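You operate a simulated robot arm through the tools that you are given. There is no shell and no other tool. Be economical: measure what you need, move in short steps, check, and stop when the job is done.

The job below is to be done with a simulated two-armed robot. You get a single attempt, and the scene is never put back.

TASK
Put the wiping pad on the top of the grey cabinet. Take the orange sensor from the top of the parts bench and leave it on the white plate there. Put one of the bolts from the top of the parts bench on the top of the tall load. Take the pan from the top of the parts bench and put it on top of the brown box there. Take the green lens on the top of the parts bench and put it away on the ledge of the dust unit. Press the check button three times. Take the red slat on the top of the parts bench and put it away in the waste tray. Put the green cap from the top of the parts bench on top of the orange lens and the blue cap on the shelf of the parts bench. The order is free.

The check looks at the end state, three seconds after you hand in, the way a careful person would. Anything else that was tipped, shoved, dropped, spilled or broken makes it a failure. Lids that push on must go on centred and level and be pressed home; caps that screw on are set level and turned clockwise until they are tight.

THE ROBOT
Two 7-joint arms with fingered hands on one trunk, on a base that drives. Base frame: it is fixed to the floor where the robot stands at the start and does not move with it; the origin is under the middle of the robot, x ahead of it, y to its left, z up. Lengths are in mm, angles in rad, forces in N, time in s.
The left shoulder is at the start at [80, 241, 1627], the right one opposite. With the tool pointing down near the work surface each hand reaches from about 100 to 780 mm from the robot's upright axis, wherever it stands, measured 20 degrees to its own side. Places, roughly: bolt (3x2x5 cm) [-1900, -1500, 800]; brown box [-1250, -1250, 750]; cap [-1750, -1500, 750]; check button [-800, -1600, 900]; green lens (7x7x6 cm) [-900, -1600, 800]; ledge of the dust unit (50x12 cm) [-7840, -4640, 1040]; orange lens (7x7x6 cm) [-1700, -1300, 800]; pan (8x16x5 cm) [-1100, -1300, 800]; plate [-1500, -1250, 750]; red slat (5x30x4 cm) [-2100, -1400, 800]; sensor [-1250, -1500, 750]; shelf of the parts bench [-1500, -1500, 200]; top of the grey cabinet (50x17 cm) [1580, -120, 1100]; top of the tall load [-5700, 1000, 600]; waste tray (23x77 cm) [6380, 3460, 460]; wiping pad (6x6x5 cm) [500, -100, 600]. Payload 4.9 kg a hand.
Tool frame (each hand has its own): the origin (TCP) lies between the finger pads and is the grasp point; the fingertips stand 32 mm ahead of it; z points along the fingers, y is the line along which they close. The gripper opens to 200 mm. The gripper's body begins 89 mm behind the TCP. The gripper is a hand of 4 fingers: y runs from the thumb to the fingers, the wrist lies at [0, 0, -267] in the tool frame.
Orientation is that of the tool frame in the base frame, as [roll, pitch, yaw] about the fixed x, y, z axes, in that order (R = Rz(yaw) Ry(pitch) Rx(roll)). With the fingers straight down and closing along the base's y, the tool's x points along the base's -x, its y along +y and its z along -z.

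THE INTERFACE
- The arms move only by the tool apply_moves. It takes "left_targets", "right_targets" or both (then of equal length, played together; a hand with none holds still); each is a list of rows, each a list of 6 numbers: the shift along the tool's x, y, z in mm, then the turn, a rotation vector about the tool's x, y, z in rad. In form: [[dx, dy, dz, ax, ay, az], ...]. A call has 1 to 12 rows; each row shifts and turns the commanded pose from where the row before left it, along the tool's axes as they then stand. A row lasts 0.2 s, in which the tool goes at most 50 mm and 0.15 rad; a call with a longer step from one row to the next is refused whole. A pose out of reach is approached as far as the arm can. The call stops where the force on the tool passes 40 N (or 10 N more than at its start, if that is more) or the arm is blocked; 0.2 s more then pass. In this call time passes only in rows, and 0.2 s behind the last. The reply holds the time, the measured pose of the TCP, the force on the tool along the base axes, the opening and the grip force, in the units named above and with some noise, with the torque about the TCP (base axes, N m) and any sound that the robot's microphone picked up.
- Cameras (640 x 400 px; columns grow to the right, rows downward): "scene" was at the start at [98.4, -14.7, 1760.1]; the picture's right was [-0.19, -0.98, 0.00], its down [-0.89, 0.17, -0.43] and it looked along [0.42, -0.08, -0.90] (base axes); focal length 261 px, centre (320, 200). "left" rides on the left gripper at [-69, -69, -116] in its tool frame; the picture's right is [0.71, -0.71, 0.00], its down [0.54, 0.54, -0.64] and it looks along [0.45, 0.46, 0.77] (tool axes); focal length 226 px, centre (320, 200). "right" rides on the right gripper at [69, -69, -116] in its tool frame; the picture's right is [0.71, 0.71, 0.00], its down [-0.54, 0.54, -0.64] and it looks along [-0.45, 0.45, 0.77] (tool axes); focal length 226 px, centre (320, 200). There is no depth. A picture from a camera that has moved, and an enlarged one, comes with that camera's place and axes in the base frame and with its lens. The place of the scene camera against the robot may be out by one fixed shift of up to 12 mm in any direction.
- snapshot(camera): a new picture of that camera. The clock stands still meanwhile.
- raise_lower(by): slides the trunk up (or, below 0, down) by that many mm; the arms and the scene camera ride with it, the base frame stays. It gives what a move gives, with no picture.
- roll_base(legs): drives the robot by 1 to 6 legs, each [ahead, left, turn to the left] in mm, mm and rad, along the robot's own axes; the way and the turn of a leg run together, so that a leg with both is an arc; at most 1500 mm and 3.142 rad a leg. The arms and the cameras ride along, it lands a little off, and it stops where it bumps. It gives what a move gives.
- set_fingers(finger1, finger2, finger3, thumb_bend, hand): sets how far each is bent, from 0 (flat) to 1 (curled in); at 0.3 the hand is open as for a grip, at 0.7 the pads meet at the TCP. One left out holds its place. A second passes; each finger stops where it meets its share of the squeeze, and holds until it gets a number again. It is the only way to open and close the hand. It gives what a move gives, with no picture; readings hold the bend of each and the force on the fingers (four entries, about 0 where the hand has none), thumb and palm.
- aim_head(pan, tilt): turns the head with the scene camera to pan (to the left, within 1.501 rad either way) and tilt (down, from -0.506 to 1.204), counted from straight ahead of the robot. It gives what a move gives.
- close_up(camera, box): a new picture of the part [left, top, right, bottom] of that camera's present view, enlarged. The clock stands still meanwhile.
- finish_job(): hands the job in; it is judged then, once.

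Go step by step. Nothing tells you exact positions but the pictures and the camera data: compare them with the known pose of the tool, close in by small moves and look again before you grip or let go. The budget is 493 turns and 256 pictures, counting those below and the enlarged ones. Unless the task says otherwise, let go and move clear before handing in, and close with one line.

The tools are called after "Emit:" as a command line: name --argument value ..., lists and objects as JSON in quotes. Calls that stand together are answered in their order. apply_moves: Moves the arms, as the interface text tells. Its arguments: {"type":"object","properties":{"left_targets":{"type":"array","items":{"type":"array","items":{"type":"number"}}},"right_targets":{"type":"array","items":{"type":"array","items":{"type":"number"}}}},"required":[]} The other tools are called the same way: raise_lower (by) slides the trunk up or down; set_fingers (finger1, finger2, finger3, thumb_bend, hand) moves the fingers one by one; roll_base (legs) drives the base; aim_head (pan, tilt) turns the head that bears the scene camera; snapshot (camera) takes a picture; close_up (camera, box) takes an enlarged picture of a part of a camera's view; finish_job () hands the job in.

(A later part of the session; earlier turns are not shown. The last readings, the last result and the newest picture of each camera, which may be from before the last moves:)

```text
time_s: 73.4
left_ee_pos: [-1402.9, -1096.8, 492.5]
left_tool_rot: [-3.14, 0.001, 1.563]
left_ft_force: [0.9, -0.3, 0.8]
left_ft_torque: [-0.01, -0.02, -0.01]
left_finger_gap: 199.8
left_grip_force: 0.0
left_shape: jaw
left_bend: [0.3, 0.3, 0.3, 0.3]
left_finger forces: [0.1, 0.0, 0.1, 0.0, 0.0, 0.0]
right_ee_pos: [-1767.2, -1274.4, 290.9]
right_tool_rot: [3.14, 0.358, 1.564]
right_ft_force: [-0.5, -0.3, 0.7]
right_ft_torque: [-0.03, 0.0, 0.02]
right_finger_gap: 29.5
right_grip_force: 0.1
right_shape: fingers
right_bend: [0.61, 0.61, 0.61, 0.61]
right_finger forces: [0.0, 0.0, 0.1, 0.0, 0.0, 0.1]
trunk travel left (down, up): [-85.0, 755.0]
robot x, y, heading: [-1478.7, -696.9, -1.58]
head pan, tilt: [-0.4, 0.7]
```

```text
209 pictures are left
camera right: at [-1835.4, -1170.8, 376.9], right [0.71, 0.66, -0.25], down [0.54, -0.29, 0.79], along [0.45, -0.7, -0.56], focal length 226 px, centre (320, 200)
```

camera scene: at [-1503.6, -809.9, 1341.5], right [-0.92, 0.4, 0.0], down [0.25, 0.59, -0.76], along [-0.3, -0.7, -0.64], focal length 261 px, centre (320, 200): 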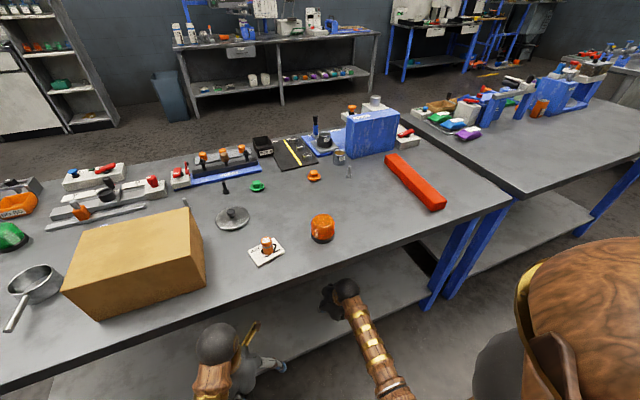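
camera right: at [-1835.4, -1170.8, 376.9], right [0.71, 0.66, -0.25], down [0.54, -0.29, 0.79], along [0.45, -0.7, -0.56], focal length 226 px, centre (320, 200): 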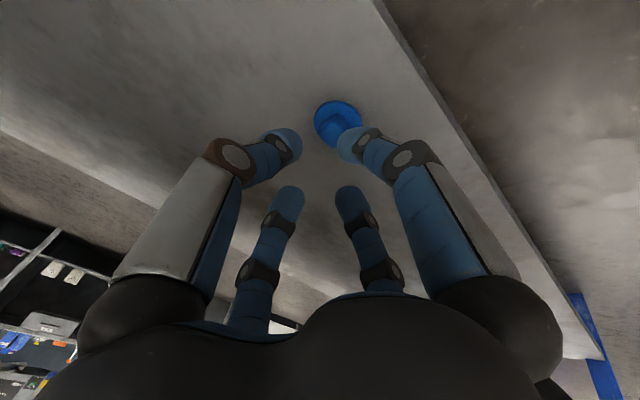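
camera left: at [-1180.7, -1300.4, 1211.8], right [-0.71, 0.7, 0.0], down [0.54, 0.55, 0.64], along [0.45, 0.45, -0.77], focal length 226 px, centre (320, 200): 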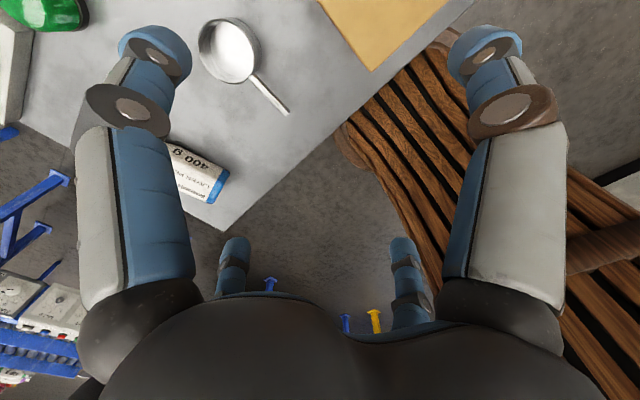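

The blue cap lies flat on the shelf. I pull the hand back out, straighten it, back off and raise the trunk.

Emit:
apply_moves --right_targets '[[-12, 0, -31, 0, 0, 0], [39.3, 0, -14.8, 0, 0, 0], [39.3, 0, -14.8, 0, 0, 0], [39.3, 0, -14.8, 0, 0, 0], [39.3, 0, -14.8, 0, 0, 0]]'

Emit:
roll_base --legs '[[-350, 0, 0]]'

Emit:
apply_moves --right_targets '[[0, 0, -10, 0, 0.12, 0], [0, 0, -10, 0, 0.12, 0], [0, 0, -10, 0, 0.118, 0]]'

Emit:
raise_lower --by 400

Emit:
raise_lower --by 200

```text
time_s: 74.6
left_ee_pos: [-1405.1, -1096.8, 491.1]
left_tool_rot: [3.142, 0.001, 1.563]
left_ft_force: [0.0, -0.6, 0.4]
left_ft_torque: [0.0, -0.02, 0.0]
left_finger_gap: 199.8
left_grip_force: 0.1
left_shape: jaw
left_bend: [0.3, 0.3, 0.3, 0.3]
left_finger forces: [0.0, 0.0, 0.0, 0.0, 0.1, 0.0]
right_ee_pos: [-1768.3, -1108.2, 324.7]
right_tool_rot: [-3.141, 0.36, 1.565]
right_ft_force: [0.4, -0.6, -0.1]
right_ft_torque: [0.02, 0.04, 0.01]
right_finger_gap: 29.2
right_grip_force: 0.2
right_shape: fingers
right_bend: [0.61, 0.61, 0.61, 0.61]
right_finger forces: [0.1, 0.0, 0.0, 0.1, 0.0, 0.0]
trunk travel left (down, up): [-85.0, 755.0]
robot x, y, heading: [-1478.4, -699.3, -1.573]
head pan, tilt: [-0.4, 0.7]
```

```text
time_s: 76.9
left_ee_pos: [-1402.2, -751.4, 491.6]
left_tool_rot: [-3.139, 0.001, 1.56]
left_ft_force: [0.3, 1.0, -0.5]
left_ft_torque: [0.0, 0.0, -0.01]
left_finger_gap: 199.7
left_grip_force: 0.0
left_shape: jaw
left_bend: [0.3, 0.3, 0.3, 0.3]
left_finger forces: [0.0, 0.0, 0.1, 0.1, 0.0, 0.0]
right_ee_pos: [-1767.9, -761.1, 324.1]
right_tool_rot: [-3.141, 0.359, 1.561]
right_ft_force: [-0.4, 0.4, 0.2]
right_ft_torque: [0.04, 0.02, 0.04]
right_finger_gap: 29.5
right_grip_force: 0.1
right_shape: fingers
right_bend: [0.61, 0.61, 0.61, 0.61]
right_finger forces: [0.1, 0.0, 0.0, 0.0, 0.0, 0.0]
trunk travel left (down, up): [-85.0, 755.0]
robot x, y, heading: [-1474.5, -348.6, -1.58]
head pan, tilt: [-0.4, 0.7]
```

```text
time_s: 77.7
left_ee_pos: [-1400.8, -751.5, 491.3]
left_tool_rot: [-3.14, 0.001, 1.563]
left_ft_force: [0.3, 0.7, -0.1]
left_ft_torque: [-0.03, 0.0, 0.0]
left_finger_gap: 200.1
left_grip_force: 0.0
left_shape: jaw
left_bend: [0.3, 0.3, 0.3, 0.3]
left_finger forces: [0.0, 0.0, 0.0, 0.1, 0.0, 0.0]
right_ee_pos: [-1766.5, -756.6, 352.6]
right_tool_rot: [3.142, 0.0, 1.562]
right_ft_force: [-0.9, -0.6, 0.4]
right_ft_torque: [0.0, -0.04, 0.0]
right_finger_gap: 29.4
right_grip_force: 0.1
right_shape: fingers
right_bend: [0.61, 0.61, 0.61, 0.61]
right_finger forces: [0.0, 0.1, 0.1, 0.1, 0.0, 0.0]
trunk travel left (down, up): [-85.0, 755.0]
robot x, y, heading: [-1476.4, -353.4, -1.579]
head pan, tilt: [-0.4, 0.7]
```

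```text
time_s: 81.5
left_ee_pos: [-1402.1, -751.6, 892.4]
left_tool_rot: [-3.141, -0.001, 1.562]
left_ft_force: [0.3, 0.4, -0.3]
left_ft_torque: [-0.02, 0.0, 0.05]
left_finger_gap: 199.7
left_grip_force: 0.0
left_shape: jaw
left_bend: [0.3, 0.3, 0.3, 0.3]
left_finger forces: [0.1, 0.0, 0.1, 0.1, 0.0, 0.0]
right_ee_pos: [-1766.5, -754.8, 753.1]
right_tool_rot: [-3.14, 0.0, 1.564]
right_ft_force: [-0.8, -0.4, 0.1]
right_ft_torque: [0.01, 0.01, -0.01]
right_finger_gap: 29.1
right_grip_force: 0.1
right_shape: fingers
right_bend: [0.61, 0.61, 0.61, 0.61]
right_finger forces: [0.0, 0.1, 0.1, 0.0, 0.0, 0.0]
trunk travel left (down, up): [-485.0, 355.0]
robot x, y, heading: [-1477.3, -350.3, -1.583]
head pan, tilt: [-0.4, 0.7]
```

```text
time_s: 83.7
left_ee_pos: [-1402.5, -750.9, 1091.4]
left_tool_rot: [-3.139, 0.001, 1.563]
left_ft_force: [0.0, 0.6, 0.2]
left_ft_torque: [-0.05, 0.03, -0.02]
left_finger_gap: 200.0
left_grip_force: 0.1
left_shape: jaw
left_bend: [0.3, 0.3, 0.3, 0.3]
left_finger forces: [0.1, 0.1, 0.0, 0.1, 0.0, 0.1]
right_ee_pos: [-1767.8, -756.3, 952.8]
right_tool_rot: [3.14, 0.0, 1.563]
right_ft_force: [0.5, 0.4, -0.2]
right_ft_torque: [0.02, 0.02, -0.01]
right_finger_gap: 29.4
right_grip_force: 0.2
right_shape: fingers
right_bend: [0.61, 0.61, 0.61, 0.61]
right_finger forces: [0.0, 0.0, 0.0, 0.0, 0.0, 0.0]
trunk travel left (down, up): [-685.0, 155.0]
robot x, y, heading: [-1476.3, -352.8, -1.583]
head pan, tilt: [-0.4, 0.7]
```

Emit:
apply_moves --right_targets '[[0, 0, -45, 0, 0, 0], [0, 0, -45, 0, 0, 0]]'

Emit:
roll_base --legs '[[490, 0, 0.013]]'

Emit:
apply_moves --right_targets '[[-40, 25, 0, 0, 0, 0], [-40, 25, 0, 0, 0, 0], [-40, 25, 0, 0, 0, 0], [-40, 25, 0, 0, 0, 0], [-40, 25, 0, 0, 0, 0], [-40, 25, 0, 0, 0, 0], [-40, 25, 0, 0, 0, 0]]'

Emit:
snapshot --camera "right"

```text
time_s: 84.3
left_ee_pos: [-1401.4, -751.8, 1092.9]
left_tool_rot: [-3.141, 0.0, 1.562]
left_ft_force: [0.3, 0.0, 0.4]
left_ft_torque: [0.02, 0.0, 0.01]
left_finger_gap: 200.2
left_grip_force: 0.0
left_shape: jaw
left_bend: [0.3, 0.3, 0.3, 0.3]
left_finger forces: [0.0, 0.0, 0.1, 0.0, 0.0, 0.0]
right_ee_pos: [-1766.1, -755.0, 1043.1]
right_tool_rot: [-3.141, 0.0, 1.561]
right_ft_force: [-0.2, -0.2, 0.3]
right_ft_torque: [-0.02, 0.03, -0.02]
right_finger_gap: 29.5
right_grip_force: 0.0
right_shape: fingers
right_bend: [0.61, 0.61, 0.61, 0.61]
right_finger forces: [0.0, 0.0, 0.0, 0.1, 0.0, 0.0]
trunk travel left (down, up): [-685.0, 155.0]
robot x, y, heading: [-1475.6, -350.8, -1.58]
head pan, tilt: [-0.4, 0.7]
```

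```text
time_s: 87.2
left_ee_pos: [-1394.2, -1242.6, 1093.1]
left_tool_rot: [3.142, 0.004, 1.583]
left_ft_force: [-0.2, 0.2, -0.3]
left_ft_torque: [-0.04, -0.03, -0.02]
left_finger_gap: 199.9
left_grip_force: 0.0
left_shape: jaw
left_bend: [0.3, 0.3, 0.3, 0.3]
left_finger forces: [0.1, 0.0, 0.0, 0.1, 0.0, 0.0]
right_ee_pos: [-1759.7, -1254.6, 1043.9]
right_tool_rot: [3.14, 0.002, 1.581]
right_ft_force: [-0.2, -0.4, -0.3]
right_ft_torque: [-0.03, 0.0, -0.01]
right_finger_gap: 29.4
right_grip_force: 0.0
right_shape: fingers
right_bend: [0.61, 0.61, 0.61, 0.61]
right_finger forces: [0.0, 0.0, 0.0, 0.0, 0.0, 0.0]
trunk travel left (down, up): [-685.0, 155.0]
robot x, y, heading: [-1475.2, -845.0, -1.563]
head pan, tilt: [-0.4, 0.7]
```

```text
time_s: 88.8
left_ee_pos: [-1393.8, -1246.5, 1091.3]
left_tool_rot: [-3.14, -0.002, 1.578]
left_ft_force: [0.7, -0.1, -0.3]
left_ft_torque: [0.05, -0.01, 0.0]
left_finger_gap: 199.9
left_grip_force: 0.0
left_shape: jaw
left_bend: [0.3, 0.3, 0.3, 0.3]
left_finger forces: [0.0, 0.0, 0.0, 0.1, 0.0, 0.0]
right_ee_pos: [-1582.7, -1536.4, 1040.8]
right_tool_rot: [3.141, -0.004, 1.58]
right_ft_force: [0.6, 0.4, 0.3]
right_ft_torque: [0.07, 0.02, 0.0]
right_finger_gap: 29.3
right_grip_force: 0.0
right_shape: fingers
right_bend: [0.61, 0.61, 0.61, 0.61]
right_finger forces: [0.0, 0.0, 0.0, 0.1, 0.0, 0.1]
trunk travel left (down, up): [-685.0, 155.0]
robot x, y, heading: [-1475.6, -843.7, -1.563]
head pan, tilt: [-0.4, 0.7]
```

```text
208 pictures are left
camera right: at [-1652.2, -1469.2, 1157.3], right [0.7, 0.71, 0.0], down [0.55, -0.54, 0.64], along [0.46, -0.45, -0.77], focal length 226 px, centre (320, 200)
```

right: 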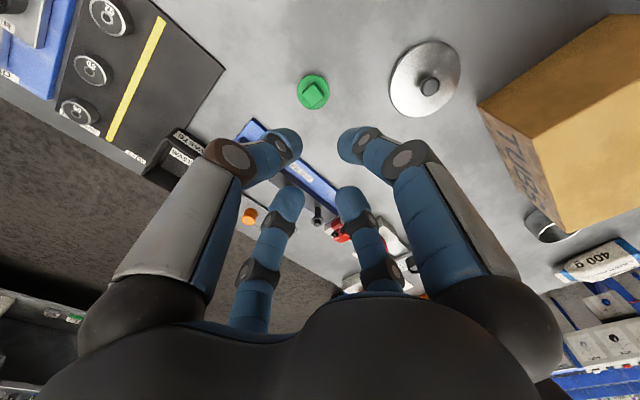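

Emit:
apply_moves --right_targets '[[0, -14, 35, 0, 0, 0], [0, 0, 40, 0, 0, 0], [0, 0, 40, 0, 0, 0], [0, 0, 20, 0, 0, 0]]'

Emit:
close_up --camera "right" --box '[240, 60, 400, 210]'

```text
time_s: 89.8
left_ee_pos: [-1395.3, -1244.4, 1093.2]
left_tool_rot: [3.142, -0.002, 1.581]
left_ft_force: [0.3, 0.2, -0.2]
left_ft_torque: [-0.01, -0.02, 0.0]
left_finger_gap: 199.8
left_grip_force: 0.0
left_shape: jaw
left_bend: [0.3, 0.3, 0.3, 0.3]
left_finger forces: [0.0, 0.0, 0.1, 0.1, 0.0, 0.0]
right_ee_pos: [-1598.9, -1535.2, 909.8]
right_tool_rot: [-3.141, 0.002, 1.581]
right_ft_force: [-0.4, -0.1, -0.3]
right_ft_torque: [0.03, 0.01, 0.0]
right_finger_gap: 29.4
right_grip_force: 0.1
right_shape: fingers
right_bend: [0.61, 0.61, 0.61, 0.61]
right_finger forces: [0.0, 0.0, 0.0, 0.0, 0.1, 0.0]
trunk travel left (down, up): [-685.0, 155.0]
robot x, y, heading: [-1474.0, -846.3, -1.562]
head pan, tilt: [-0.4, 0.7]
```

```text
2.67 times, centred on (320, 135) of right
camera zoom: at [-1666.7, -1467.5, 1025.5], right [0.7, 0.71, 0.0], down [0.55, -0.54, 0.64], along [0.46, -0.45, -0.77], focal length 603 px, centre (320, 373)
```

zoom: 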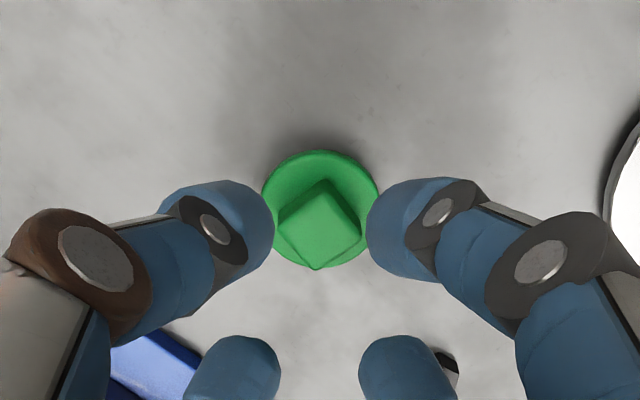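

Emit:
set_fingers --hand "right" --finger1 0.62 --finger2 0.62 --finger3 0.62 --thumb_bend 0.62

Emit:
apply_moves --right_targets '[[0, 0, 40, 0, 0, 0], [0, 0, 21, 0, 0, 0]]'

Emit:
close_up --camera "right" --box '[240, 60, 400, 210]'

```text
time_s: 90.8
left_ee_pos: [-1394.0, -1243.8, 1092.0]
left_tool_rot: [-3.14, -0.001, 1.58]
left_ft_force: [-0.2, 0.2, -0.4]
left_ft_torque: [-0.01, -0.02, -0.02]
left_finger_gap: 200.2
left_grip_force: 0.1
left_shape: jaw
left_bend: [0.3, 0.3, 0.3, 0.3]
left_finger forces: [0.1, 0.0, 0.1, 0.1, 0.0, 0.0]
right_ee_pos: [-1597.4, -1534.0, 908.8]
right_tool_rot: [3.139, -0.001, 1.581]
right_ft_force: [0.1, -0.3, -0.1]
right_ft_torque: [-0.01, 0.0, -0.03]
right_finger_gap: 26.4
right_grip_force: 0.1
right_shape: fingers
right_bend: [0.62, 0.62, 0.62, 0.62]
right_finger forces: [0.0, 0.0, 0.0, 0.0, 0.0, 0.0]
trunk travel left (down, up): [-685.0, 155.0]
robot x, y, heading: [-1470.5, -844.3, -1.561]
head pan, tilt: [-0.4, 0.7]
```

```text
time_s: 91.4
left_ee_pos: [-1394.3, -1245.4, 1091.1]
left_tool_rot: [-3.139, 0.0, 1.581]
left_ft_force: [0.4, -0.6, 0.0]
left_ft_torque: [0.01, -0.01, -0.02]
left_finger_gap: 199.8
left_grip_force: 0.1
left_shape: jaw
left_bend: [0.3, 0.3, 0.3, 0.3]
left_finger forces: [0.1, 0.0, 0.1, 0.1, 0.1, 0.0]
right_ee_pos: [-1595.5, -1535.9, 847.8]
right_tool_rot: [3.141, -0.001, 1.58]
right_ft_force: [0.9, 0.1, 1.2]
right_ft_torque: [-0.02, -0.03, 0.01]
right_finger_gap: 26.5
right_grip_force: 1.5
right_shape: fingers
right_bend: [0.62, 0.62, 0.62, 0.62]
right_finger forces: [0.0, 0.9, 1.3, 0.0, 0.0, 0.0]
trunk travel left (down, up): [-685.0, 155.0]
robot x, y, heading: [-1472.4, -847.1, -1.562]
head pan, tilt: [-0.4, 0.7]
```

```text
2.67 times, centred on (320, 135) of right
camera zoom: at [-1665.3, -1468.9, 964.0], right [0.7, 0.71, 0.0], down [0.55, -0.54, 0.64], along [0.46, -0.45, -0.77], focal length 603 px, centre (320, 373)
```

zoom: 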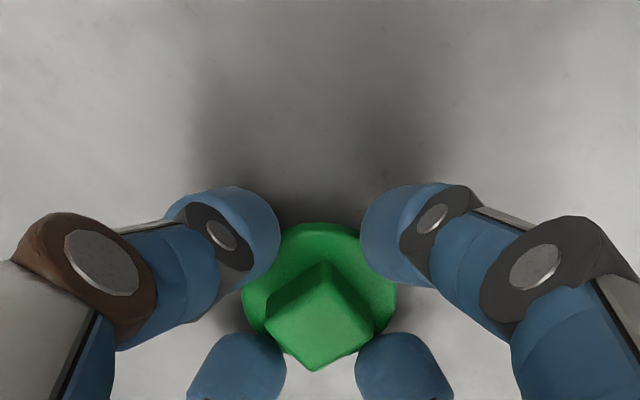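

Emit:
apply_moves --right_targets '[[-2.5, 2.5, -1, 0, 0, 0]]'

Emit:
set_fingers --hand "right" --finger1 0.7 --finger2 0.7 --finger3 0.7 --thumb_bend 0.7

Emit:
apply_moves --right_targets '[[0, 0, -10, 0, 0, 0], [0, 0, -30, 0, 0, 0], [0, 0, -40, 0, 0, 0], [0, 0, -40, 0, 0, 0]]'

Emit:
close_up --camera "right" --box '[240, 60, 400, 210]'

```text
time_s: 91.8
left_ee_pos: [-1394.6, -1243.4, 1092.1]
left_tool_rot: [-3.139, 0.0, 1.581]
left_ft_force: [0.8, -0.1, -0.9]
left_ft_torque: [-0.02, 0.01, 0.0]
left_finger_gap: 199.8
left_grip_force: 0.1
left_shape: jaw
left_bend: [0.3, 0.3, 0.3, 0.3]
left_finger forces: [0.0, 0.1, 0.0, 0.0, 0.0, 0.0]
right_ee_pos: [-1593.4, -1537.5, 848.1]
right_tool_rot: [3.141, 0.0, 1.583]
right_ft_force: [-0.2, 0.0, 0.3]
right_ft_torque: [-0.01, 0.03, 0.01]
right_finger_gap: 26.4
right_grip_force: 0.1
right_shape: fingers
right_bend: [0.62, 0.62, 0.62, 0.62]
right_finger forces: [0.0, 0.0, 0.0, 0.0, 0.0, 0.1]
trunk travel left (down, up): [-685.0, 155.0]
robot x, y, heading: [-1475.0, -847.0, -1.563]
head pan, tilt: [-0.4, 0.7]
```

```text
time_s: 92.8
left_ee_pos: [-1395.1, -1244.7, 1092.7]
left_tool_rot: [-3.14, -0.002, 1.581]
left_ft_force: [-0.4, 0.0, -1.6]
left_ft_torque: [0.02, 0.0, -0.02]
left_finger_gap: 200.1
left_grip_force: 0.1
left_shape: jaw
left_bend: [0.3, 0.3, 0.3, 0.3]
left_finger forces: [0.0, 0.0, 0.1, 0.1, 0.1, 0.0]
right_ee_pos: [-1593.1, -1536.6, 849.5]
right_tool_rot: [3.141, 0.0, 1.581]
right_ft_force: [-0.8, 0.4, 4.2]
right_ft_torque: [0.03, -0.06, 0.02]
right_finger_gap: 15.6
right_grip_force: 17.1
right_shape: fingers
right_bend: [0.66, 0.66, 0.66, 0.67]
right_finger forces: [10.1, 7.1, 9.9, 0.0, 7.1, 0.0]
trunk travel left (down, up): [-685.0, 155.0]
robot x, y, heading: [-1473.0, -844.6, -1.56]
head pan, tilt: [-0.4, 0.7]
```

```text
time_s: 93.8
left_ee_pos: [-1393.7, -1244.3, 1092.9]
left_tool_rot: [-3.14, 0.0, 1.581]
left_ft_force: [-0.7, -0.2, 0.2]
left_ft_torque: [-0.02, 0.0, 0.0]
left_finger_gap: 200.0
left_grip_force: 0.1
left_shape: jaw
left_bend: [0.3, 0.3, 0.3, 0.3]
left_finger forces: [0.0, 0.0, 0.0, 0.0, 0.0, 0.0]
right_ee_pos: [-1592.7, -1535.6, 968.1]
right_tool_rot: [3.14, -0.001, 1.582]
right_ft_force: [0.4, 0.1, -0.3]
right_ft_torque: [-0.02, -0.02, 0.0]
right_finger_gap: 15.2
right_grip_force: 14.7
right_shape: fingers
right_bend: [0.66, 0.66, 0.66, 0.67]
right_finger forces: [7.8, 6.1, 8.4, 0.0, 7.0, 0.0]
trunk travel left (down, up): [-685.0, 155.0]
robot x, y, heading: [-1474.1, -845.8, -1.562]
head pan, tilt: [-0.4, 0.7]
```

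```text
2.67 times, centred on (320, 135) of right
camera zoom: at [-1661.3, -1469.2, 1083.8], right [0.7, 0.71, 0.0], down [0.55, -0.54, 0.64], along [0.46, -0.45, -0.77], focal length 603 px, centre (320, 373)
```

zoom: 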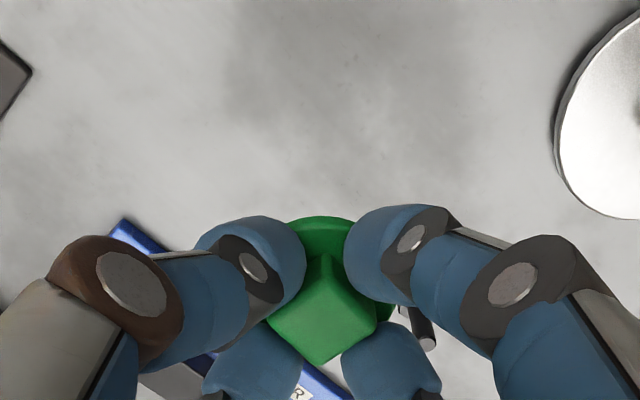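

Green cap held level. Moving over the orange lens.

Emit:
apply_moves --right_targets '[[0, 0, -30, 0, 0, 0], [40.4, -16.7, 0, 0, 0, 0], [40.4, -16.7, 0, 0, 0, 0], [40.4, -16.7, 0, 0, 0, 0], [40.4, -16.7, 0, 0, 0, 0], [40.4, -16.7, 0, 0, 0, 0], [40.4, -16.7, 0, 0, 0, 0], [40.4, -16.7, 0, 0, 0, 0]]'

Emit:
snapshot --camera "right"

```text
time_s: 95.6
left_ee_pos: [-1394.1, -1242.3, 1092.9]
left_tool_rot: [-3.141, 0.0, 1.581]
left_ft_force: [0.8, 0.4, 0.7]
left_ft_torque: [-0.03, 0.04, -0.01]
left_finger_gap: 200.0
left_grip_force: 0.0
left_shape: jaw
left_bend: [0.3, 0.3, 0.3, 0.3]
left_finger forces: [0.0, 0.0, 0.0, 0.0, 0.1, 0.0]
right_ee_pos: [-1713.5, -1250.8, 999.3]
right_tool_rot: [-3.14, 0.001, 1.582]
right_ft_force: [-0.7, -0.5, -0.3]
right_ft_torque: [-0.04, 0.01, 0.02]
right_finger_gap: 15.0
right_grip_force: 13.1
right_shape: fingers
right_bend: [0.66, 0.66, 0.66, 0.67]
right_finger forces: [6.4, 6.2, 6.8, 0.0, 7.1, 0.0]
trunk travel left (down, up): [-685.0, 155.0]
robot x, y, heading: [-1474.9, -844.1, -1.56]
head pan, tilt: [-0.4, 0.7]
```

```text
204 pictures are left
camera right: at [-1781.9, -1183.8, 1115.0], right [0.7, 0.72, 0.0], down [0.55, -0.53, 0.64], along [0.46, -0.45, -0.77], focal length 226 px, centre (320, 200)
```

right: 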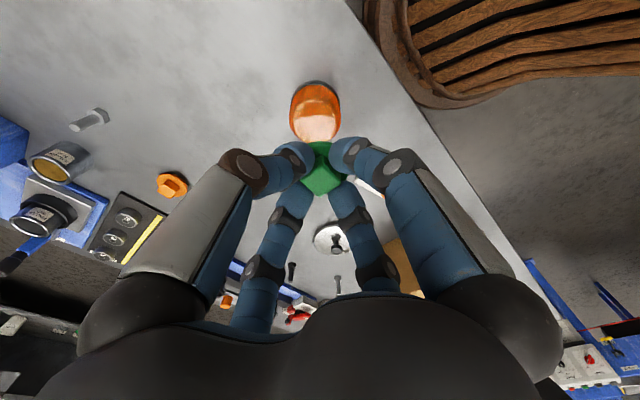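

Emit:
close_up --camera "right" --box '[260, 70, 380, 180]'

Emit:
aim_head --pan -0.5 --tilt 0.9

Emit:
snapshot --camera "scene"

```text
3.64 times, centred on (320, 125) of right
camera zoom: at [-1781.9, -1183.8, 1115.0], right [0.7, 0.72, 0.0], down [0.55, -0.53, 0.64], along [0.46, -0.45, -0.77], focal length 822 px, centre (320, 473)
```

zoom: 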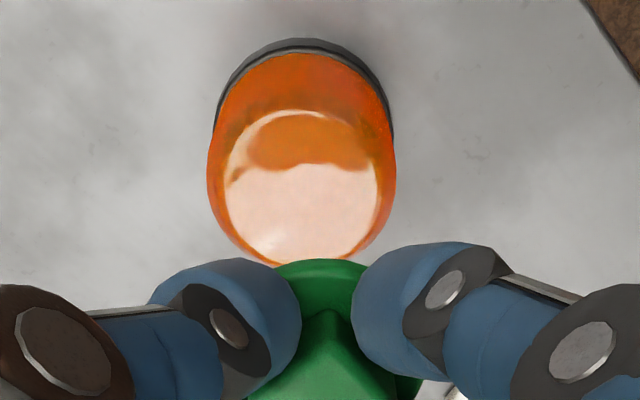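

```text
time_s: 96.3
left_ee_pos: [-1394.0, -1242.6, 1093.2]
left_tool_rot: [3.14, 0.0, 1.581]
left_ft_force: [0.7, 0.5, -0.4]
left_ft_torque: [-0.02, 0.03, 0.0]
left_finger_gap: 199.8
left_grip_force: 0.1
left_shape: jaw
left_bend: [0.3, 0.3, 0.3, 0.3]
left_finger forces: [0.0, 0.0, 0.0, 0.0, 0.1, 0.0]
right_ee_pos: [-1711.9, -1252.8, 999.3]
right_tool_rot: [-3.141, -0.001, 1.581]
right_ft_force: [-0.1, 0.0, -1.0]
right_ft_torque: [-0.02, 0.02, -0.01]
right_finger_gap: 15.0
right_grip_force: 13.3
right_shape: fingers
right_bend: [0.66, 0.66, 0.66, 0.67]
right_finger forces: [6.5, 6.3, 6.7, 0.1, 7.1, 0.1]
trunk travel left (down, up): [-685.0, 155.0]
robot x, y, heading: [-1472.2, -842.2, -1.563]
head pan, tilt: [-0.499, 0.901]
```

```text
202 pictures are left
camera scene: at [-1502.6, -945.0, 1925.5], right [-0.88, 0.47, 0.0], down [0.37, 0.69, -0.62], along [-0.29, -0.55, -0.78], focal length 261 px, centre (320, 200)
```

scene: 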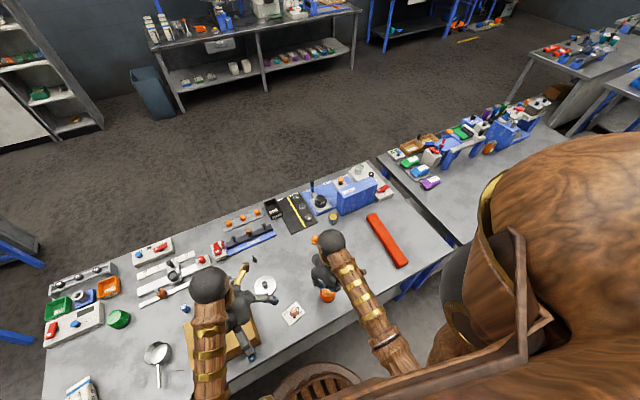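

Emit:
apply_moves --right_targets '[[-1, -7, 0, 0, 0, 0], [0, 0, 40, 0, 0, 0], [0, 0, 37, 0, 0, 0]]'

Emit:
close_up --camera "right" --box '[240, 60, 400, 210]'

Emit:
close_up --camera "scene" --box '[280, 220, 400, 320]'

```text
time_s: 97.1
left_ee_pos: [-1395.0, -1243.5, 1092.3]
left_tool_rot: [3.141, 0.0, 1.581]
left_ft_force: [0.7, -0.4, -0.8]
left_ft_torque: [0.0, -0.03, -0.02]
left_finger_gap: 199.8
left_grip_force: 0.0
left_shape: jaw
left_bend: [0.3, 0.3, 0.3, 0.3]
left_finger forces: [0.0, 0.0, 0.1, 0.0, 0.1, 0.1]
right_ee_pos: [-1719.2, -1255.7, 920.6]
right_tool_rot: [3.141, 0.0, 1.582]
right_ft_force: [0.4, 0.0, -0.2]
right_ft_torque: [-0.02, -0.02, 0.03]
right_finger_gap: 15.3
right_grip_force: 12.8
right_shape: fingers
right_bend: [0.66, 0.66, 0.66, 0.67]
right_finger forces: [6.3, 6.3, 6.7, 0.1, 7.1, 0.1]
trunk travel left (down, up): [-685.0, 155.0]
robot x, y, heading: [-1474.1, -846.0, -1.561]
head pan, tilt: [-0.499, 0.901]
```

```text
2.67 times, centred on (320, 135) of right
camera zoom: at [-1788.2, -1190.7, 1037.1], right [0.7, 0.71, 0.0], down [0.55, -0.54, 0.64], along [0.46, -0.45, -0.77], focal length 603 px, centre (320, 373)
```

zoom: 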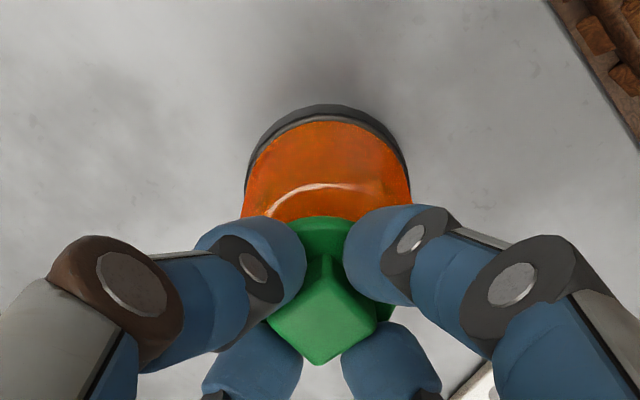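

```text
4.00 times, centred on (340, 270) of scene
camera zoom: at [-1502.6, -946.9, 1925.4], right [-0.88, 0.47, 0.0], down [0.37, 0.69, -0.62], along [-0.29, -0.55, -0.78], focal length 1044 px, centre (240, -80)
```

zoom: 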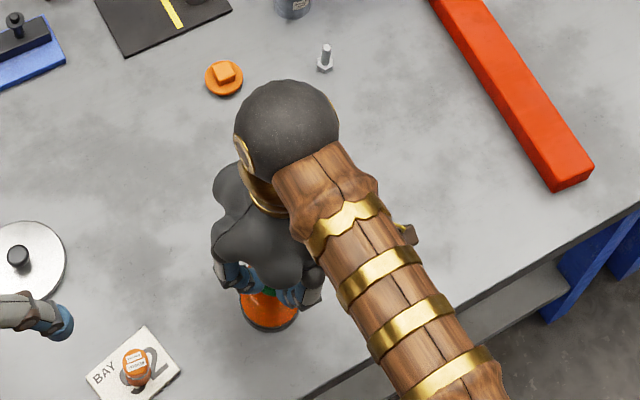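

Nearly centred; small correction, then lower until contact.

Emit:
apply_moves --right_targets '[[1, 1, 4, 0, 0, 0], [0, 0, 3, 0, 0, 0], [0, 0, 2, 0, 0, 0]]'

Emit:
apply_moves --right_targets '[[0, 0, 2, 0, 0, 0], [0, 0, 2, 0, 0, 0]]'

Emit:
close_up --camera "right" --box '[240, 60, 400, 210]'

```text
time_s: 97.9
left_ee_pos: [-1393.9, -1243.5, 1091.6]
left_tool_rot: [-3.139, -0.002, 1.581]
left_ft_force: [0.6, 0.0, 0.4]
left_ft_torque: [0.02, 0.03, -0.02]
left_finger_gap: 200.0
left_grip_force: 0.1
left_shape: jaw
left_bend: [0.3, 0.3, 0.3, 0.3]
left_finger forces: [0.1, 0.1, 0.1, 0.0, 0.0, 0.1]
right_ee_pos: [-1717.7, -1255.5, 912.4]
right_tool_rot: [3.141, 0.0, 1.582]
right_ft_force: [-0.2, -0.3, 0.2]
right_ft_torque: [0.0, 0.0, 0.02]
right_finger_gap: 15.1
right_grip_force: 13.3
right_shape: fingers
right_bend: [0.66, 0.66, 0.66, 0.67]
right_finger forces: [6.2, 6.4, 6.6, 0.1, 7.1, 0.0]
trunk travel left (down, up): [-685.0, 155.0]
robot x, y, heading: [-1473.4, -847.3, -1.56]
head pan, tilt: [-0.499, 0.901]
```

```text
time_s: 98.5
left_ee_pos: [-1394.4, -1243.5, 1092.1]
left_tool_rot: [-3.14, -0.002, 1.581]
left_ft_force: [0.2, 0.0, 0.7]
left_ft_torque: [-0.02, 0.0, -0.01]
left_finger_gap: 200.0
left_grip_force: 0.1
left_shape: jaw
left_bend: [0.3, 0.3, 0.3, 0.3]
left_finger forces: [0.0, 0.1, 0.0, 0.0, 0.0, 0.0]
right_ee_pos: [-1718.4, -1256.7, 909.5]
right_tool_rot: [-3.14, 0.0, 1.583]
right_ft_force: [0.2, -0.2, 0.4]
right_ft_torque: [0.01, -0.02, -0.02]
right_finger_gap: 15.1
right_grip_force: 13.1
right_shape: fingers
right_bend: [0.66, 0.66, 0.66, 0.67]
right_finger forces: [6.3, 6.3, 6.6, 0.0, 7.1, 0.1]
trunk travel left (down, up): [-685.0, 155.0]
robot x, y, heading: [-1473.3, -844.8, -1.562]
head pan, tilt: [-0.499, 0.901]
```

```text
2.67 times, centred on (320, 135) of right
camera zoom: at [-1787.9, -1187.9, 1024.6], right [0.7, 0.71, 0.0], down [0.55, -0.54, 0.64], along [0.46, -0.45, -0.77], focal length 603 px, centre (320, 373)
```

zoom: 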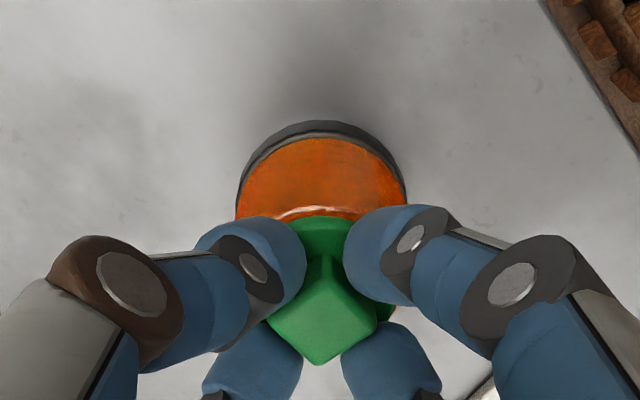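

Emit:
apply_moves --right_targets '[[0, 0, 2, 0, 0, 0], [0, 0, 2, 0, 0, 0], [0, 0, 1, 0, 0, 0]]'

Emit:
apply_moves --right_targets '[[0, 0, 1.5, 0, 0, 0], [0, 0, 1.5, 0, 0, 0]]'

```text
time_s: 99.3
left_ee_pos: [-1393.7, -1241.7, 1092.1]
left_tool_rot: [-3.141, 0.002, 1.582]
left_ft_force: [0.2, 0.0, 0.6]
left_ft_torque: [0.01, 0.03, -0.03]
left_finger_gap: 199.8
left_grip_force: 0.0
left_shape: jaw
left_bend: [0.3, 0.3, 0.3, 0.3]
left_finger forces: [0.0, 0.0, 0.1, 0.0, 0.1, 0.0]
right_ee_pos: [-1717.7, -1255.0, 906.6]
right_tool_rot: [-3.141, 0.005, 1.581]
right_ft_force: [-1.9, 1.1, 35.0]
right_ft_torque: [0.28, -0.12, -0.03]
right_finger_gap: 14.9
right_grip_force: 31.0
right_shape: fingers
right_bend: [0.66, 0.66, 0.66, 0.67]
right_finger forces: [24.2, 15.4, 12.2, 0.0, 10.1, 0.0]
trunk travel left (down, up): [-685.0, 155.0]
robot x, y, heading: [-1475.5, -847.7, -1.564]
head pan, tilt: [-0.499, 0.901]
```

```text
time_s: 99.7
left_ee_pos: [-1394.2, -1242.4, 1092.3]
left_tool_rot: [-3.14, 0.002, 1.579]
left_ft_force: [0.4, -0.3, -0.3]
left_ft_torque: [-0.02, -0.02, -0.01]
left_finger_gap: 200.0
left_grip_force: 0.1
left_shape: jaw
left_bend: [0.3, 0.3, 0.3, 0.3]
left_finger forces: [0.1, 0.0, 0.0, 0.0, 0.1, 0.1]
right_ee_pos: [-1717.6, -1256.5, 907.2]
right_tool_rot: [-3.141, 0.008, 1.582]
right_ft_force: [1.5, 7.1, 28.5]
right_ft_torque: [0.77, -0.25, 0.03]
right_finger_gap: 14.9
right_grip_force: 30.6
right_shape: fingers
right_bend: [0.65, 0.66, 0.66, 0.67]
right_finger forces: [28.6, 17.5, 7.6, 0.0, 8.2, 0.1]
trunk travel left (down, up): [-685.0, 155.0]
robot x, y, heading: [-1474.2, -845.8, -1.563]
head pan, tilt: [-0.499, 0.901]
stopped in row 1 (right hand): the force on the tool passed its limit at 48 N (the readings are from after the stop); the commanded pose is now the measured one
```

Pressed in contact. Relieve and release.

Emit:
apply_moves --right_targets '[[0, 0, -2, 0, 0, 0]]'

Emit:
set_fingers --hand "right" --finger1 0.63 --finger2 0.63 --finger3 0.63 --thumb_bend 0.63

Emit:
close_up --camera "right" --box '[240, 60, 400, 210]'

```text
time_s: 100.1
left_ee_pos: [-1395.2, -1243.1, 1091.7]
left_tool_rot: [-3.14, 0.0, 1.581]
left_ft_force: [0.4, 0.1, 0.0]
left_ft_torque: [0.0, 0.05, -0.03]
left_finger_gap: 200.0
left_grip_force: 0.2
left_shape: jaw
left_bend: [0.3, 0.3, 0.3, 0.3]
left_finger forces: [0.0, 0.0, 0.1, 0.0, 0.0, 0.0]
right_ee_pos: [-1716.3, -1256.5, 906.2]
right_tool_rot: [3.141, 0.005, 1.581]
right_ft_force: [0.4, 2.7, 14.1]
right_ft_torque: [0.28, -0.22, -0.01]
right_finger_gap: 15.4
right_grip_force: 24.7
right_shape: fingers
right_bend: [0.65, 0.66, 0.66, 0.67]
right_finger forces: [17.8, 14.2, 9.1, 0.1, 7.7, 0.0]
trunk travel left (down, up): [-685.0, 155.0]
robot x, y, heading: [-1472.7, -846.8, -1.562]
head pan, tilt: [-0.499, 0.901]
```

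```text
time_s: 101.1
left_ee_pos: [-1394.1, -1243.5, 1092.5]
left_tool_rot: [-3.141, 0.0, 1.582]
left_ft_force: [-0.1, -0.2, 1.1]
left_ft_torque: [-0.01, 0.0, 0.03]
left_finger_gap: 199.8
left_grip_force: 0.1
left_shape: jaw
left_bend: [0.3, 0.3, 0.3, 0.3]
left_finger forces: [0.1, 0.1, 0.0, 0.1, 0.0, 0.0]
right_ee_pos: [-1718.1, -1257.0, 907.0]
right_tool_rot: [-3.142, 0.005, 1.581]
right_ft_force: [-0.1, 0.2, 3.3]
right_ft_torque: [0.04, -0.05, 0.0]
right_finger_gap: 21.2
right_grip_force: 1.5
right_shape: fingers
right_bend: [0.63, 0.64, 0.63, 0.63]
right_finger forces: [0.5, 1.6, 0.5, 0.1, 0.2, 0.0]
trunk travel left (down, up): [-685.0, 155.0]
robot x, y, heading: [-1476.0, -847.7, -1.562]
head pan, tilt: [-0.499, 0.901]
```

```text
2.67 times, centred on (320, 135) of right
camera zoom: at [-1787.4, -1188.6, 1022.2], right [0.7, 0.71, 0.0], down [0.55, -0.53, 0.65], along [0.46, -0.45, -0.76], focal length 603 px, centre (320, 373)
```

zoom: 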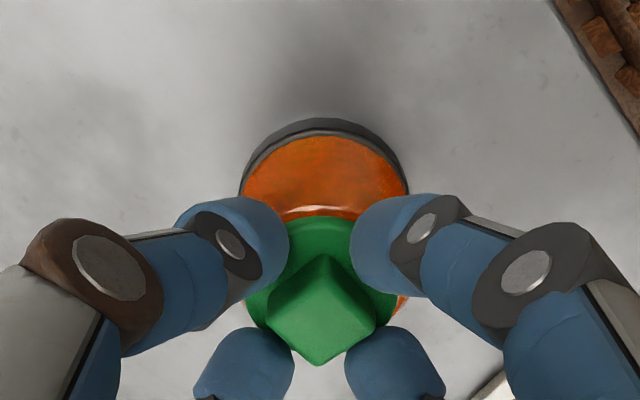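

Fingers are free of the knob. Lift straight up and look.

Emit:
apply_moves --right_targets '[[0, 0, -5, 0, 0, 0], [0, 0, -20, 0, 0, 0], [0, 0, -40, 0, 0, 0], [0, 0, -40, 0, 0, 0]]'

Emit:
close_up --camera "right" --box '[240, 60, 400, 210]'

```text
time_s: 102.1
left_ee_pos: [-1394.0, -1242.4, 1092.6]
left_tool_rot: [-3.139, -0.001, 1.581]
left_ft_force: [-0.3, -0.5, 0.4]
left_ft_torque: [0.0, -0.03, -0.02]
left_finger_gap: 199.6
left_grip_force: 0.1
left_shape: jaw
left_bend: [0.3, 0.3, 0.3, 0.3]
left_finger forces: [0.1, 0.0, 0.0, 0.1, 0.0, 0.1]
right_ee_pos: [-1718.3, -1255.9, 1014.0]
right_tool_rot: [3.139, 0.003, 1.582]
right_ft_force: [0.2, -1.2, -0.8]
right_ft_torque: [-0.03, 0.01, -0.02]
right_finger_gap: 22.2
right_grip_force: 0.1
right_shape: fingers
right_bend: [0.63, 0.63, 0.63, 0.63]
right_finger forces: [0.0, 0.0, 0.1, 0.0, 0.0, 0.0]
trunk travel left (down, up): [-685.0, 155.0]
robot x, y, heading: [-1473.9, -845.0, -1.564]
head pan, tilt: [-0.499, 0.901]
```

```text
2.67 times, centred on (320, 135) of right
camera zoom: at [-1787.9, -1188.2, 1128.9], right [0.7, 0.71, 0.0], down [0.55, -0.53, 0.65], along [0.46, -0.45, -0.76], focal length 603 px, centre (320, 373)
```

zoom: 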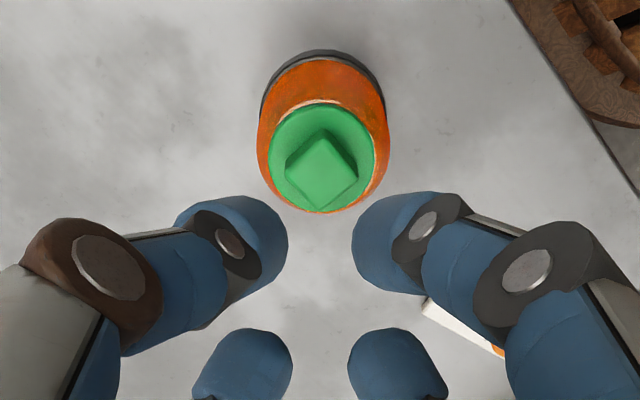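

The cap sits centred on the lens. Next the pan: shift the base left so the left hand can take it.

Emit:
roll_base --legs '[[0, 240, 0]]'

Emit:
aim_head --pan 0.2 --tilt 1.0

Emit:
snapshot --camera "scene"

Emit:
snapshot --camera "left"

```text
time_s: 103.9
left_ee_pos: [-1154.7, -1242.4, 1091.2]
left_tool_rot: [3.141, -0.001, 1.575]
left_ft_force: [0.5, 0.1, -0.4]
left_ft_torque: [0.01, -0.04, 0.03]
left_finger_gap: 199.9
left_grip_force: 0.1
left_shape: jaw
left_bend: [0.3, 0.3, 0.3, 0.3]
left_finger forces: [0.1, 0.1, 0.0, 0.1, 0.1, 0.0]
right_ee_pos: [-1477.6, -1253.9, 1012.7]
right_tool_rot: [3.138, 0.006, 1.574]
right_ft_force: [0.3, 0.3, 0.0]
right_ft_torque: [0.01, -0.03, 0.01]
right_finger_gap: 21.9
right_grip_force: 0.0
right_shape: fingers
right_bend: [0.63, 0.63, 0.63, 0.63]
right_finger forces: [0.0, 0.0, 0.0, 0.0, 0.0, 0.0]
trunk travel left (down, up): [-685.0, 155.0]
robot x, y, heading: [-1229.8, -842.8, -1.569]
head pan, tilt: [-0.499, 0.901]
```

```text
time_s: 105.0
left_ee_pos: [-1152.9, -1242.8, 1093.0]
left_tool_rot: [-3.141, 0.001, 1.575]
left_ft_force: [0.0, -0.3, 0.8]
left_ft_torque: [-0.05, 0.0, -0.02]
left_finger_gap: 199.7
left_grip_force: 0.0
left_shape: jaw
left_bend: [0.3, 0.3, 0.3, 0.3]
left_finger forces: [0.1, 0.0, 0.0, 0.1, 0.0, 0.0]
right_ee_pos: [-1476.6, -1253.7, 1013.0]
right_tool_rot: [3.141, 0.005, 1.574]
right_ft_force: [0.4, -0.1, 0.0]
right_ft_torque: [-0.03, 0.0, 0.02]
right_finger_gap: 22.2
right_grip_force: 0.1
right_shape: fingers
right_bend: [0.63, 0.63, 0.63, 0.63]
right_finger forces: [0.1, 0.0, 0.1, 0.0, 0.1, 0.0]
trunk travel left (down, up): [-685.0, 155.0]
robot x, y, heading: [-1227.1, -843.3, -1.563]
head pan, tilt: [0.201, 1.0]
```

```text
196 pictures are left
camera scene: at [-1208.3, -945.8, 1918.2], right [-0.98, -0.2, 0.0], down [-0.17, 0.82, -0.54], along [0.11, -0.53, -0.84], focal length 261 px, centre (320, 200)
```

scene: 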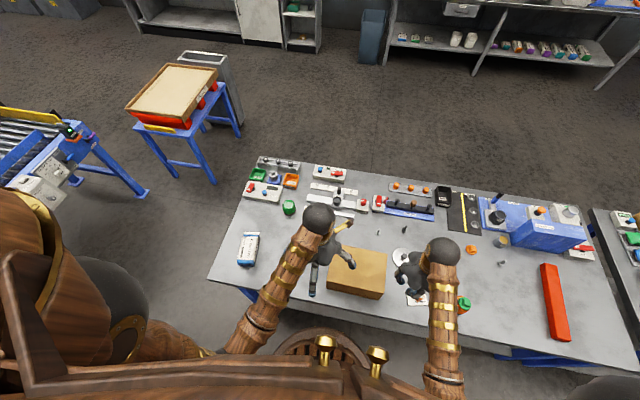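

```text
195 pictures are left
camera left: at [-1220.6, -1312.5, 1209.2], right [-0.71, 0.71, 0.0], down [0.54, 0.54, 0.64], along [0.45, 0.46, -0.77], focal length 226 px, centre (320, 200)
```

left: 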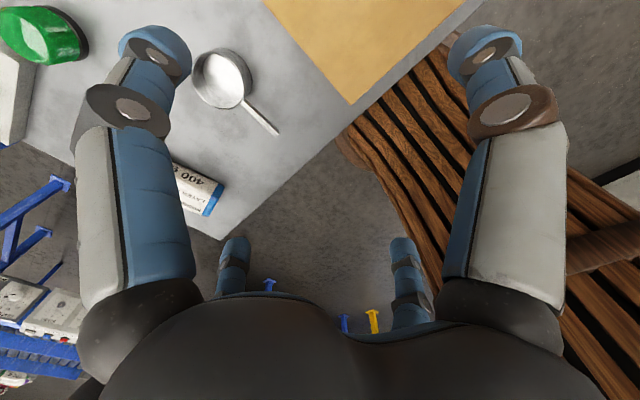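

Emit:
apply_moves --left_targets '[[-36, 30, 0, 0, 0, 0], [-36, 30, 0, 0, 0, 0], [-37, 31, 0, 0, 0, 0], [0, 0, 0, 0, 0, 0.131], [0, 0, 0, 0, 0, 0.131], [0, 0, 0, 0, 0, 0.131], [0, 0, 0, 0, 0, 0.131], [0, 0, 0, 0, 0, 0.131], [0, 0, 0, 0, 0, 0.131]]'

Emit:
set_fingers --hand "left" --finger1 0.48 --finger2 0.48 --finger3 0.48 --thumb_bend 0.48

Emit:
snapshot --camera "left"

```text
time_s: 107.0
left_ee_pos: [-1061.5, -1352.0, 1091.2]
left_tool_rot: [3.141, 0.002, 0.786]
left_ft_force: [0.1, -0.1, 0.1]
left_ft_torque: [0.05, -0.05, 0.0]
left_finger_gap: 199.8
left_grip_force: 0.1
left_shape: jaw
left_bend: [0.3, 0.3, 0.3, 0.3]
left_finger forces: [0.0, 0.1, 0.0, 0.1, 0.0, 0.0]
right_ee_pos: [-1476.2, -1252.9, 1013.9]
right_tool_rot: [-3.141, 0.005, 1.575]
right_ft_force: [-0.9, 0.1, -1.2]
right_ft_torque: [0.01, 0.02, -0.01]
right_finger_gap: 22.3
right_grip_force: 0.1
right_shape: fingers
right_bend: [0.63, 0.63, 0.63, 0.63]
right_finger forces: [0.0, 0.0, 0.0, 0.0, 0.0, 0.1]
trunk travel left (down, up): [-685.0, 155.0]
robot x, y, heading: [-1228.8, -845.7, -1.57]
head pan, tilt: [0.201, 1.0]
```

```text
time_s: 108.0
left_ee_pos: [-1060.5, -1351.6, 1091.6]
left_tool_rot: [3.141, 0.002, 0.788]
left_ft_force: [0.6, 0.3, -0.3]
left_ft_torque: [0.03, 0.0, -0.02]
left_finger_gap: 77.2
left_grip_force: 0.1
left_shape: fingers
left_bend: [0.48, 0.48, 0.48, 0.48]
left_finger forces: [0.0, 0.0, 0.1, 0.1, 0.0, 0.0]
right_ee_pos: [-1477.2, -1252.9, 1012.7]
right_tool_rot: [-3.141, 0.006, 1.573]
right_ft_force: [0.0, 0.4, -0.6]
right_ft_torque: [-0.03, 0.02, 0.01]
right_finger_gap: 22.3
right_grip_force: 0.0
right_shape: fingers
right_bend: [0.63, 0.63, 0.63, 0.63]
right_finger forces: [0.0, 0.0, 0.1, 0.0, 0.0, 0.1]
trunk travel left (down, up): [-685.0, 155.0]
robot x, y, heading: [-1230.4, -842.8, -1.564]
head pan, tilt: [0.201, 1.0]
```

```text
194 pictures are left
camera left: at [-1157.8, -1352.1, 1209.0], right [0.0, 1.0, 0.0], down [0.77, 0.0, 0.64], along [0.64, 0.0, -0.77], focal length 226 px, centre (320, 200)
```

left: 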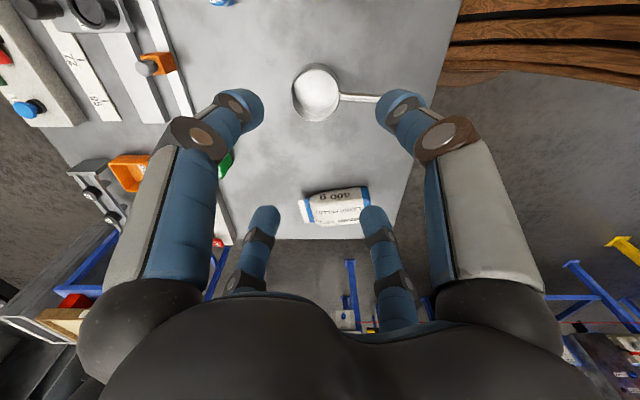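

The pan's cup lies below with its handle between two fingers. Descend partially.

Emit:
apply_moves --left_targets '[[-7.8, 0.6, 40, 0, 0, 0], [0, 0, 40, 0, 0, 0], [0, 0, 40, 0, 0, 0], [0, 0, 40, 0, 0, 0]]'

Emit:
snapshot --camera "left"

```text
time_s: 109.0
left_ee_pos: [-1065.8, -1358.9, 933.3]
left_tool_rot: [-3.141, 0.004, 0.787]
left_ft_force: [0.7, 0.5, -0.9]
left_ft_torque: [0.01, -0.01, 0.0]
left_finger_gap: 76.8
left_grip_force: 0.1
left_shape: fingers
left_bend: [0.48, 0.48, 0.48, 0.48]
left_finger forces: [0.0, 0.0, 0.0, 0.1, 0.0, 0.0]
right_ee_pos: [-1475.4, -1252.8, 1012.1]
right_tool_rot: [-3.142, 0.004, 1.575]
right_ft_force: [0.5, 0.0, 0.5]
right_ft_torque: [0.04, 0.02, 0.0]
right_finger_gap: 22.3
right_grip_force: 0.1
right_shape: fingers
right_bend: [0.63, 0.63, 0.63, 0.63]
right_finger forces: [0.0, 0.0, 0.0, 0.0, 0.0, 0.0]
trunk travel left (down, up): [-685.0, 155.0]
robot x, y, heading: [-1230.3, -845.8, -1.568]
head pan, tilt: [0.201, 1.0]
```

```text
193 pictures are left
camera left: at [-1163.2, -1358.9, 1049.5], right [0.0, 1.0, 0.0], down [0.77, 0.0, 0.64], along [0.64, 0.0, -0.77], focal length 226 px, centre (320, 200)
```

left: 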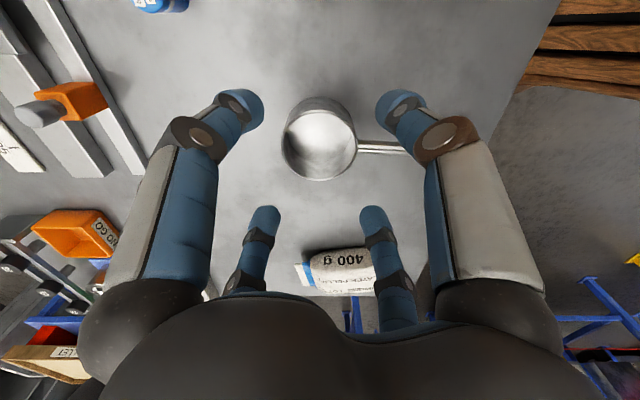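

Emit:
close_up --camera "left" --box '[250, 80, 410, 200]'

```text
3.33 times, centred on (330, 140) of left
camera zoom: at [-1163.2, -1358.9, 1049.5], right [0.0, 1.0, 0.0], down [0.77, 0.0, 0.64], along [0.64, 0.0, -0.77], focal length 754 px, centre (287, 400)
```

zoom: 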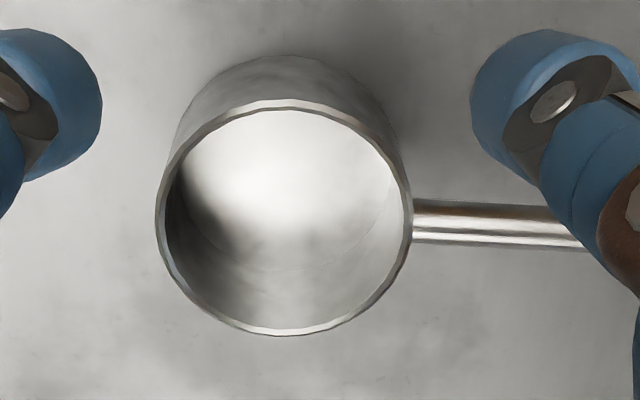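

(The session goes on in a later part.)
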